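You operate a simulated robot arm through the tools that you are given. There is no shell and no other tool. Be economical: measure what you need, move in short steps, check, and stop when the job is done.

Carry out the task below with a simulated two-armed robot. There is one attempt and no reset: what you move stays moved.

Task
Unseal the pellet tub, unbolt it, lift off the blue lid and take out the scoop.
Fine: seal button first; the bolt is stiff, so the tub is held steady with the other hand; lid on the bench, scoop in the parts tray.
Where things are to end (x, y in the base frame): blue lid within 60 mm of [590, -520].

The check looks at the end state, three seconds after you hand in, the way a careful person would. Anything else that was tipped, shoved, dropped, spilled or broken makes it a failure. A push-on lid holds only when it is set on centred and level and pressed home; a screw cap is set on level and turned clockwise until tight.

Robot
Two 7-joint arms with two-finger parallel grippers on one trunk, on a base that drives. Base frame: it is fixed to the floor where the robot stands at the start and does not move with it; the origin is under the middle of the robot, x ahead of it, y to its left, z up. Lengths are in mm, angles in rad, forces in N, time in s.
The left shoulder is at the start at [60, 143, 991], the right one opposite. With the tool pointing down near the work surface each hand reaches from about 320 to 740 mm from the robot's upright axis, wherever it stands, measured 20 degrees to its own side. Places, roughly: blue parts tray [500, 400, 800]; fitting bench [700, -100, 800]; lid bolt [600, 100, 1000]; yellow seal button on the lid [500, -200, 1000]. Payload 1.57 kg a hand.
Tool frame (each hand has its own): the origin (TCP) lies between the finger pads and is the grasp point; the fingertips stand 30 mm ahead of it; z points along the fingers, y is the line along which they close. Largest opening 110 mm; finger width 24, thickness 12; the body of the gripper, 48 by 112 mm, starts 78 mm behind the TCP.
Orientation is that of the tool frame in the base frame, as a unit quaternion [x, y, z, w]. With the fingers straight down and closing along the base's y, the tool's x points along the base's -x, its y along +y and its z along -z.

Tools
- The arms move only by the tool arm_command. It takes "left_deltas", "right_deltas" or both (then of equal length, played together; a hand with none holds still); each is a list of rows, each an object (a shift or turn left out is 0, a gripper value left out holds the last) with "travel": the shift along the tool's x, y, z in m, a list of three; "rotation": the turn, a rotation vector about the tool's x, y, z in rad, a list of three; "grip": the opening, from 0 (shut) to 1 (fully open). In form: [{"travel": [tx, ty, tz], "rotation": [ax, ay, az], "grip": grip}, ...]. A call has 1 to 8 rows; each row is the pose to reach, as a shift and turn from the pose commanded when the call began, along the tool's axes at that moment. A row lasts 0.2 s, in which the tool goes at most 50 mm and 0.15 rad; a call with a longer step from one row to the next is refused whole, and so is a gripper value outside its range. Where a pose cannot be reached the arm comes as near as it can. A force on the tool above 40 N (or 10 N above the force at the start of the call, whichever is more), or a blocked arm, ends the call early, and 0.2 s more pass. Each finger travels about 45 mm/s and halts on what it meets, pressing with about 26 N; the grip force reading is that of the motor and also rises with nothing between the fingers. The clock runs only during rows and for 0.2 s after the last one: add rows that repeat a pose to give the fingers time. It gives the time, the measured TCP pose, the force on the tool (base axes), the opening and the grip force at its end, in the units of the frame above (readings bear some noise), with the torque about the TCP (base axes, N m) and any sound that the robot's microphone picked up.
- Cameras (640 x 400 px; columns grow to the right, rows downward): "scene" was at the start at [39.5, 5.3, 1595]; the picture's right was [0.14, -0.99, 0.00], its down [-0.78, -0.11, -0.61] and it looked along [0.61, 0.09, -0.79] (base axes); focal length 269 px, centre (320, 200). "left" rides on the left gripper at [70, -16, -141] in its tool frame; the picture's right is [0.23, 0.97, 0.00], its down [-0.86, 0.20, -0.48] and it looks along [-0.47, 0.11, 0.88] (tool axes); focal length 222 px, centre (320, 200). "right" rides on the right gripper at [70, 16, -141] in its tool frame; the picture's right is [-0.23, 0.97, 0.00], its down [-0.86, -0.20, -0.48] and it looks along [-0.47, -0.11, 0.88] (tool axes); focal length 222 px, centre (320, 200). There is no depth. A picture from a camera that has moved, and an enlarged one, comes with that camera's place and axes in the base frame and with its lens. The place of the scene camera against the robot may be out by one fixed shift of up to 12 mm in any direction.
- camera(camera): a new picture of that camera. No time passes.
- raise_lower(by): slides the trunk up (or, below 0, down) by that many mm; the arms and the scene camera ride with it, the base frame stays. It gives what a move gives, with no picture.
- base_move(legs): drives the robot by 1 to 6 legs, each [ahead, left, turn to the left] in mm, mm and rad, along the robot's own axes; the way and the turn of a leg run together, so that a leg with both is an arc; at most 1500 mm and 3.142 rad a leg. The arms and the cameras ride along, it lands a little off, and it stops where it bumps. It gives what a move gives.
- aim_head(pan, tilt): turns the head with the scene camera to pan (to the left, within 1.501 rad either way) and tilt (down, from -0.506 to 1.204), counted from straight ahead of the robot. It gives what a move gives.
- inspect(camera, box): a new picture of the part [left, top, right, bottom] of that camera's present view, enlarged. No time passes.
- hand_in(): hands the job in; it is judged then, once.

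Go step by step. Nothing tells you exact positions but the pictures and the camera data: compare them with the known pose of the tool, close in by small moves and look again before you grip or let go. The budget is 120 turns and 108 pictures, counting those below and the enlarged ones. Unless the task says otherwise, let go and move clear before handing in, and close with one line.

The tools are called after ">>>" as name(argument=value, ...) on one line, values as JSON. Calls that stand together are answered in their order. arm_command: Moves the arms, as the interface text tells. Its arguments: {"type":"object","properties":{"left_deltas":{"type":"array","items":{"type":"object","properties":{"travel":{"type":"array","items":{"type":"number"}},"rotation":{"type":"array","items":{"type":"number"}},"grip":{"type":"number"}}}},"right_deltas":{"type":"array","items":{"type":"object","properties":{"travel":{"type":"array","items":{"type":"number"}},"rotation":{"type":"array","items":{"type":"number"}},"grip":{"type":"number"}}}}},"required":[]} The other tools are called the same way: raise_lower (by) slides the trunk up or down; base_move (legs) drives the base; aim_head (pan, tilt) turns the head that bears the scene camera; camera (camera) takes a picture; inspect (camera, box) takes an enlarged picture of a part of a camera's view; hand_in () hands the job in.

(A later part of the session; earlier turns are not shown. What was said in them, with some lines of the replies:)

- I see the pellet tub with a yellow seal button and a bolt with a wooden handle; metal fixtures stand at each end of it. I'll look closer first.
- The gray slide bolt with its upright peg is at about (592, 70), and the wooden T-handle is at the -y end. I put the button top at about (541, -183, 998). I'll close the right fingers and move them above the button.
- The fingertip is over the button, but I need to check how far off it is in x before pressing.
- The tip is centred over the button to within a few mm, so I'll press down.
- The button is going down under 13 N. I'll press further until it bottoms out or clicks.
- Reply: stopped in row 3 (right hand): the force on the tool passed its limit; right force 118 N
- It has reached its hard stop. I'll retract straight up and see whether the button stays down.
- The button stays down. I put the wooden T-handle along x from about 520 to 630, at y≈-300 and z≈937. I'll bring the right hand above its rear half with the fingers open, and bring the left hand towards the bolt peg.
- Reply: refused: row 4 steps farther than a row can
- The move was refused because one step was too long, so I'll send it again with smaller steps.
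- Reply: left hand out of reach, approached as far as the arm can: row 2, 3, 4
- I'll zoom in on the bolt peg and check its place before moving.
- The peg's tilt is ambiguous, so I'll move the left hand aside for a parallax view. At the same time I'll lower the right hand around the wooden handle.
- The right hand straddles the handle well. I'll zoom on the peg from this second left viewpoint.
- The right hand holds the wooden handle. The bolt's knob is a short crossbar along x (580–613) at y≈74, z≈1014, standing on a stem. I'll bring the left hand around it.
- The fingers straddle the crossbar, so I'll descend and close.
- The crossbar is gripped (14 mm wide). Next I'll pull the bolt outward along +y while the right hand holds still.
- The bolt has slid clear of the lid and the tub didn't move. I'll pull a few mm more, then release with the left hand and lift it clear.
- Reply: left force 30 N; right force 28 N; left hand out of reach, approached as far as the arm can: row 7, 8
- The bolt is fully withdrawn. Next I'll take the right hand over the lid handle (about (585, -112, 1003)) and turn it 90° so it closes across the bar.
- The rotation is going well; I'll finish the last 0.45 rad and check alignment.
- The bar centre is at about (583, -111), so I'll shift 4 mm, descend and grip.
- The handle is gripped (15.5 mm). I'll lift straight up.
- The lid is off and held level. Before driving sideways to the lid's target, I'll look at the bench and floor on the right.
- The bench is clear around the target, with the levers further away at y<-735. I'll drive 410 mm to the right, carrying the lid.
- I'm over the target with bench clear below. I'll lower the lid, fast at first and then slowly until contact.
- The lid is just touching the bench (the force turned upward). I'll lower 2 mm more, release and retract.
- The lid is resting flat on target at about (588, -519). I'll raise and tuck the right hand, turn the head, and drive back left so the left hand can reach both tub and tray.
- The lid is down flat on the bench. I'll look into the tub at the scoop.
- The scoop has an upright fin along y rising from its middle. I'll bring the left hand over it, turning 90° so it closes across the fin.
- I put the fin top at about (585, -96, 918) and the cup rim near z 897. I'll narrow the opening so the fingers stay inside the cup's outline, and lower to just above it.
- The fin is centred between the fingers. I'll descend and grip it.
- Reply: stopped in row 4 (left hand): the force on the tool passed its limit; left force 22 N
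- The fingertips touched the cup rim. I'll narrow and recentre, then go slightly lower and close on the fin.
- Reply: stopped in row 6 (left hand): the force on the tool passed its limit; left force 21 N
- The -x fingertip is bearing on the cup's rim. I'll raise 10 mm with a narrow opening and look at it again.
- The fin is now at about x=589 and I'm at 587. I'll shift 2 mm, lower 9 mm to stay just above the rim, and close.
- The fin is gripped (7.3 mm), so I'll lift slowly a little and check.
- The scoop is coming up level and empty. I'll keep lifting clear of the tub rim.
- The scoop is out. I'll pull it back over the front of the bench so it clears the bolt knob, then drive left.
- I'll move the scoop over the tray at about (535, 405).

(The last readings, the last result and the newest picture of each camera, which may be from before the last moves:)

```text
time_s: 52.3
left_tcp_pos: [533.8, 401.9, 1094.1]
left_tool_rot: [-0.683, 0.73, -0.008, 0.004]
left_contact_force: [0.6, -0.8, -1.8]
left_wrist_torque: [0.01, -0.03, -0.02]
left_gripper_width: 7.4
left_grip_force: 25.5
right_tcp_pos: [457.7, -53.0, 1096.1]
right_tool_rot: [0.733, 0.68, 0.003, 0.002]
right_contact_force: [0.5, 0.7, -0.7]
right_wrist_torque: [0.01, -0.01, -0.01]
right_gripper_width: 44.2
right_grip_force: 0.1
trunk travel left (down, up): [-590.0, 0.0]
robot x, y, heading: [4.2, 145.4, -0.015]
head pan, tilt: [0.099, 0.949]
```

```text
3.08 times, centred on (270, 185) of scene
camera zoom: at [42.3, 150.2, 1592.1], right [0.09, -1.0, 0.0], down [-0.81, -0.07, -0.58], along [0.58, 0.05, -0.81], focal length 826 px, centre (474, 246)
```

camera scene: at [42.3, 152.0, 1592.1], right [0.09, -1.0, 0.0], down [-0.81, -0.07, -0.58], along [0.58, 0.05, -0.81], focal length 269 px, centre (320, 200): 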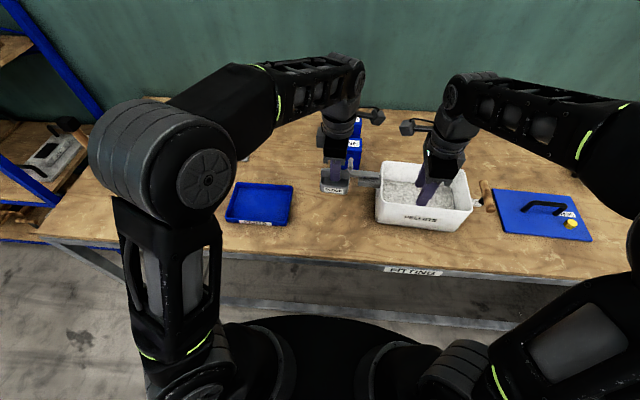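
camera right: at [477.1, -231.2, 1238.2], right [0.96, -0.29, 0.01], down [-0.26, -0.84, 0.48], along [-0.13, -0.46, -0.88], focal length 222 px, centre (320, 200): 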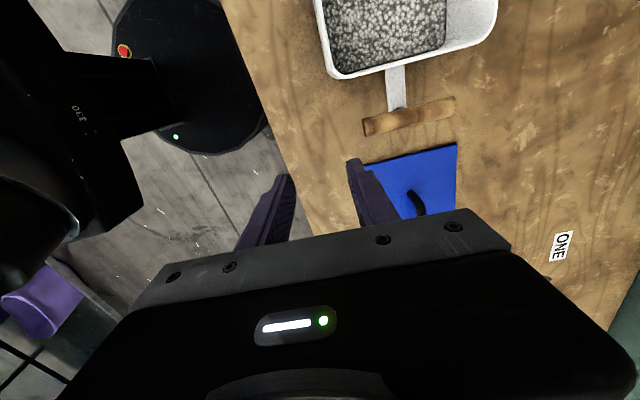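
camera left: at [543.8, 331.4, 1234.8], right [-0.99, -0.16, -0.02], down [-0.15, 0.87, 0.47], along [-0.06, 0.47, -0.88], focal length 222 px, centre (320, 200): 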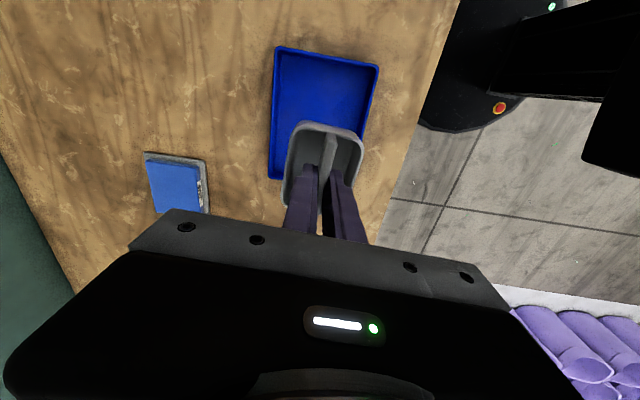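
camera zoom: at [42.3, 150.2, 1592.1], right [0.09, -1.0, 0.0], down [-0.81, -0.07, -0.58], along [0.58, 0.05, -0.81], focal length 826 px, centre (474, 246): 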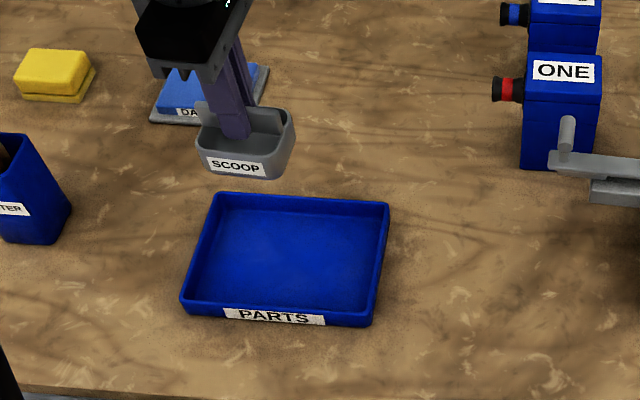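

The tray spans about x 470–620, y 300–506, and the scoop is right above its middle. I'll lower it.

>>> arm_command(left_deltas=[{"travel": [0, -0.003, 0.035]}, {"travel": [0, -0.006, 0.07]}, {"travel": [0, -0.008, 0.105]}, {"travel": [0, -0.008, 0.13]}, {"travel": [0, -0.008, 0.145]}, {"travel": [0, -0.008, 0.145]}])

>>> inspect(camera="scene", box=[180, 120, 360, 250])

```text
time_s: 53.7
left_tcp_pos: [544.9, 404.1, 950.4]
left_tool_rot: [-0.682, 0.731, -0.007, 0.005]
left_contact_force: [0.8, 0.5, -1.5]
left_wrist_torque: [-0.01, 0.0, -0.01]
left_gripper_width: 7.1
left_grip_force: 26.0
right_tcp_pos: [457.3, -52.1, 1095.8]
right_tool_rot: [0.732, 0.681, 0.003, 0.003]
right_contact_force: [0.6, 0.6, 0.2]
right_wrist_torque: [0.01, 0.01, 0.04]
right_gripper_width: 43.9
right_grip_force: 0.0
trunk travel left (down, up): [-590.0, 0.0]
robot x, y, heading: [5.2, 147.5, -0.008]
head pan, tilt: [0.099, 0.949]
```

```text
3.08 times, centred on (270, 185) of scene
camera zoom: at [42.2, 150.8, 1592.1], right [0.09, -1.0, 0.0], down [-0.81, -0.07, -0.58], along [0.58, 0.05, -0.81], focal length 826 px, centre (474, 246)
```

zoom: 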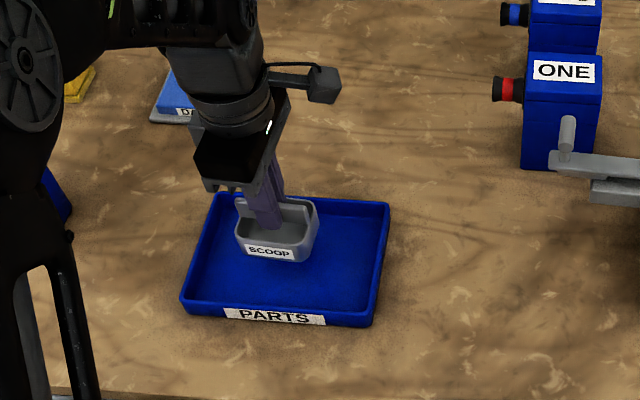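

>>> arm_command(left_deltas=[{"travel": [0, 0, 0.008]}, {"travel": [0, 0, 0.014]}, {"travel": [0, 0, 0.02]}, {"travel": [0, 0, 0.024]}, {"travel": [0, 0, 0.028]}, {"travel": [0, 0, 0.028]}])

>>> inspect(camera="scene", box=[180, 120, 360, 250])

```text
time_s: 55.1
left_tcp_pos: [545.6, 402.2, 921.8]
left_tool_rot: [-0.682, 0.731, -0.008, 0.005]
left_contact_force: [-0.3, -0.2, -1.0]
left_wrist_torque: [-0.01, -0.02, -0.02]
left_gripper_width: 6.9
left_grip_force: 25.8
right_tcp_pos: [457.7, -52.6, 1095.6]
right_tool_rot: [0.733, 0.68, 0.003, 0.002]
right_contact_force: [-0.3, 0.3, 0.5]
right_wrist_torque: [0.02, -0.04, 0.0]
right_gripper_width: 43.8
right_grip_force: 0.1
trunk travel left (down, up): [-590.0, 0.0]
robot x, y, heading: [2.9, 149.8, -0.01]
head pan, tilt: [0.099, 0.949]
```

```text
3.08 times, centred on (270, 185) of scene
camera zoom: at [42.3, 150.8, 1592.1], right [0.09, -1.0, 0.0], down [-0.81, -0.07, -0.58], along [0.58, 0.05, -0.81], focal length 826 px, centre (474, 246)
```

zoom: 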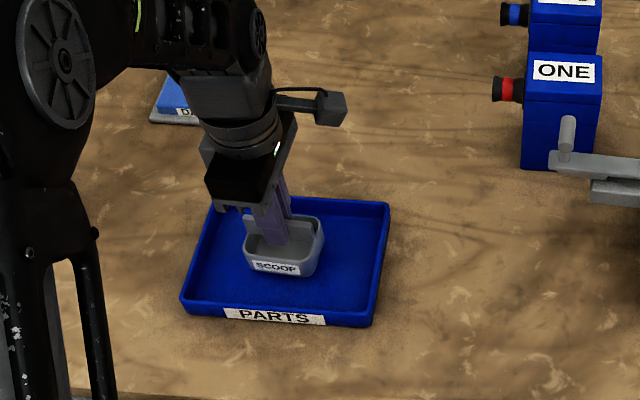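

>>> arm_command(left_deltas=[{"travel": [0, 0, 0.005]}, {"travel": [0, 0, 0.01]}, {"travel": [0, 0, 0.014]}, {"travel": [0, 0, 0.018]}, {"travel": [0, 0, 0.022]}, {"travel": [0, 0, 0.022]}])

>>> inspect(camera="scene", box=[180, 120, 360, 250])

```text
time_s: 56.3
left_tcp_pos: [548.0, 402.7, 904.3]
left_tool_rot: [-0.683, 0.731, -0.011, 0.007]
left_contact_force: [-8.8, -0.2, 23.0]
left_wrist_torque: [0.32, 1.04, 0.14]
left_gripper_width: 7.8
left_grip_force: 25.9
right_tcp_pos: [456.5, -54.4, 1097.5]
right_tool_rot: [0.732, 0.681, 0.004, 0.003]
right_contact_force: [-0.4, -0.4, -0.2]
right_wrist_torque: [-0.01, 0.01, -0.02]
right_gripper_width: 43.7
right_grip_force: 0.0
trunk travel left (down, up): [-590.0, 0.0]
robot x, y, heading: [6.5, 148.8, -0.015]
head pan, tilt: [0.099, 0.949]
stopped in row 6 (left hand): the force on the tool passed its limit (the readings are from after the stop); the commanded pose is now the measured one
```

```text
3.08 times, centred on (270, 185) of scene
camera zoom: at [39.3, 149.8, 1592.4], right [0.09, -1.0, 0.0], down [-0.81, -0.07, -0.58], along [0.58, 0.05, -0.81], focal length 826 px, centre (474, 246)
```

zoom: 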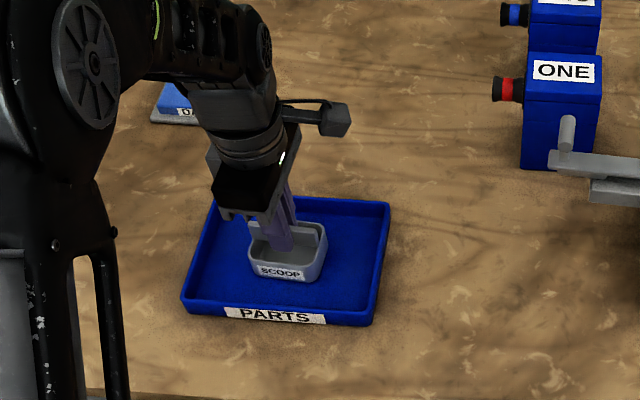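

The scoop is on the tray floor. I'll ease off 2 mm, open just enough inside the cup and lift off.

>>> arm_command(left_deltas=[{"travel": [0, 0, -0.002]}, {"travel": [0, 0, -0.002], "grip": 0.1}, {"travel": [0, 0, -0.002], "grip": 0.15}, {"travel": [0, 0, -0.002], "grip": 0.15}, {"travel": [0, 0, -0.012], "grip": 0.15}, {"travel": [0, 0, -0.03], "grip": 0.15}, {"travel": [0, 0, -0.06], "grip": 0.15}, {"travel": [0, 0, -0.09], "grip": 0.15}])

>>> camera(camera="left")

>>> inspect(camera="scene", box=[180, 120, 360, 250])

```text
time_s: 58.1
left_tcp_pos: [545.2, 403.4, 994.1]
left_tool_rot: [-0.682, 0.732, -0.009, 0.006]
left_contact_force: [0.2, -0.7, -0.2]
left_wrist_torque: [0.0, -0.01, 0.02]
left_gripper_width: 16.2
left_grip_force: 0.0
right_tcp_pos: [457.6, -53.2, 1095.3]
right_tool_rot: [0.733, 0.68, 0.003, 0.003]
right_contact_force: [-0.3, -0.4, 0.0]
right_wrist_torque: [-0.01, -0.01, -0.04]
right_gripper_width: 44.1
right_grip_force: 0.1
trunk travel left (down, up): [-590.0, 0.0]
robot x, y, heading: [1.8, 147.9, -0.007]
head pan, tilt: [0.099, 0.949]
```

```text
35 pictures are left
camera left: at [554.2, 332.5, 1134.8], right [-0.99, -0.16, -0.02], down [-0.15, 0.87, 0.47], along [-0.06, 0.47, -0.88], focal length 222 px, centre (320, 200)
```

left: 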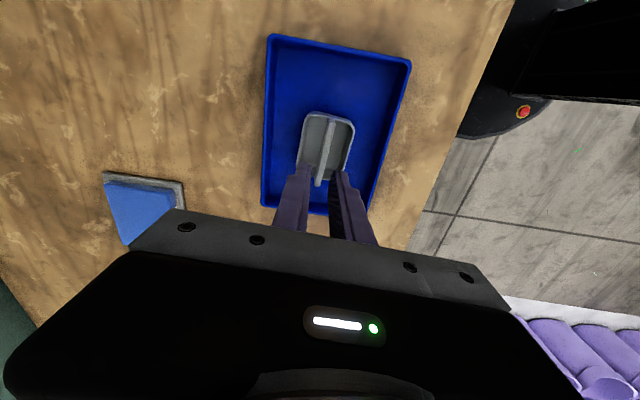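

```text
3.08 times, centred on (270, 185) of scene
camera zoom: at [41.7, 150.6, 1592.0], right [0.09, -1.0, 0.0], down [-0.81, -0.07, -0.58], along [0.58, 0.05, -0.81], focal length 826 px, centre (474, 246)
```

zoom: 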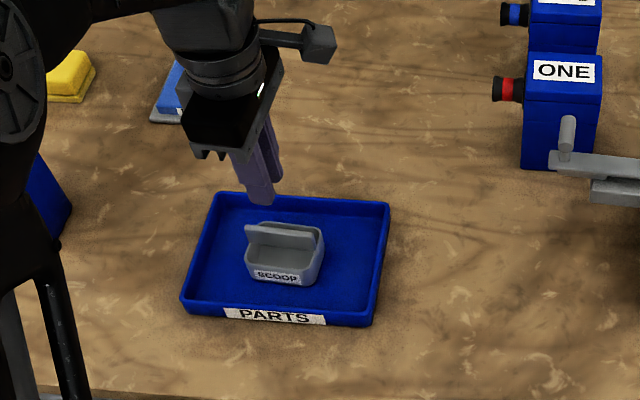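

The scoop stands upright in the tray. I'll raise the left hand clear and take a last overall look.

>>> arm_command(left_deltas=[{"travel": [0, 0, -0.04]}, {"travel": [0, 0, -0.08]}, {"travel": [0, 0.02, -0.11]}])

>>> camera(camera="scene")

>>> aim_head(pan=-0.6, tilt=0.85)

>>> camera(camera="scene")

```text
time_s: 58.9
left_tcp_pos: [521.3, 404.7, 1106.5]
left_tool_rot: [-0.683, 0.731, -0.011, 0.007]
left_contact_force: [0.4, 0.1, 0.7]
left_wrist_torque: [0.03, -0.07, 0.01]
left_gripper_width: 16.6
left_grip_force: 0.0
right_tcp_pos: [456.9, -51.9, 1097.4]
right_tool_rot: [0.732, 0.681, 0.003, 0.004]
right_contact_force: [-1.2, 0.3, -0.3]
right_wrist_torque: [-0.02, -0.02, -0.03]
right_gripper_width: 44.0
right_grip_force: 0.1
trunk travel left (down, up): [-590.0, 0.0]
robot x, y, heading: [6.1, 149.1, -0.014]
head pan, tilt: [0.099, 0.949]
```

```text
33 pictures are left
camera scene: at [40.5, 150.9, 1592.1], right [0.09, -1.0, 0.0], down [-0.81, -0.07, -0.58], along [0.58, 0.05, -0.81], focal length 269 px, centre (320, 200)
```

scene: 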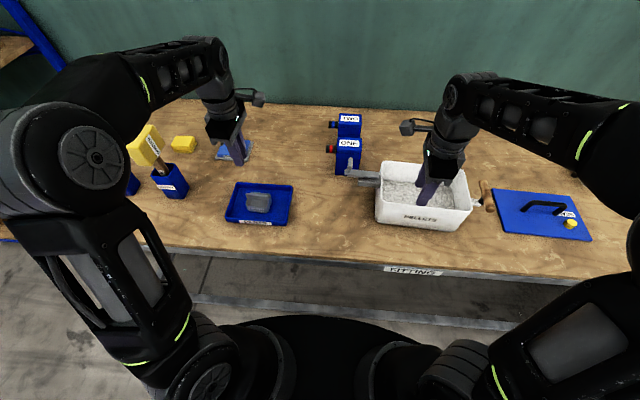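

```text
time_s: 60.0
left_tcp_pos: [523.8, 405.1, 1104.8]
left_tool_rot: [-0.682, 0.731, -0.01, 0.006]
left_contact_force: [0.5, -0.4, 0.0]
left_wrist_torque: [-0.01, -0.02, -0.02]
left_gripper_width: 16.4
left_grip_force: 0.0
right_tcp_pos: [457.8, -52.2, 1095.9]
right_tool_rot: [0.732, 0.681, 0.002, 0.002]
right_contact_force: [0.2, -1.1, 0.6]
right_wrist_torque: [0.0, -0.02, -0.01]
right_gripper_width: 44.2
right_grip_force: 0.1
trunk travel left (down, up): [-590.0, 0.0]
robot x, y, heading: [2.5, 147.5, -0.015]
head pan, tilt: [-0.6, 0.85]
```

```text
32 pictures are left
camera scene: at [33.8, 99.5, 1599.6], right [-0.57, -0.82, 0.0], down [-0.61, 0.43, -0.66], along [0.54, -0.38, -0.75], focal length 269 px, centre (320, 200)
```

scene: 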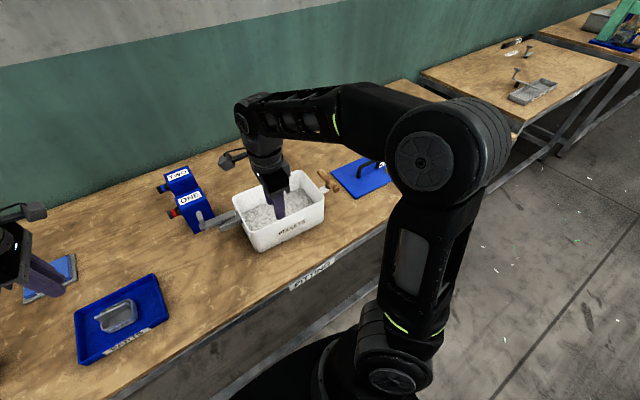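

The lid lies flat near its target, the tub stands with its bolt drawn, the scoop is in the parts tray, and both hands are clear. I'm handing in.

>>> hand_in()

```text
The job is handed in.
```

I pressed the seal button, drew the bolt while the other hand held the tub, set the blue lid on the bench within about 20 mm of [590, -520], and put the scoop in the parts tray. I saw nothing tipped or spilled; I pressed the button and the scoop's rim harder than intended, and the tub shifted only a couple of mm.
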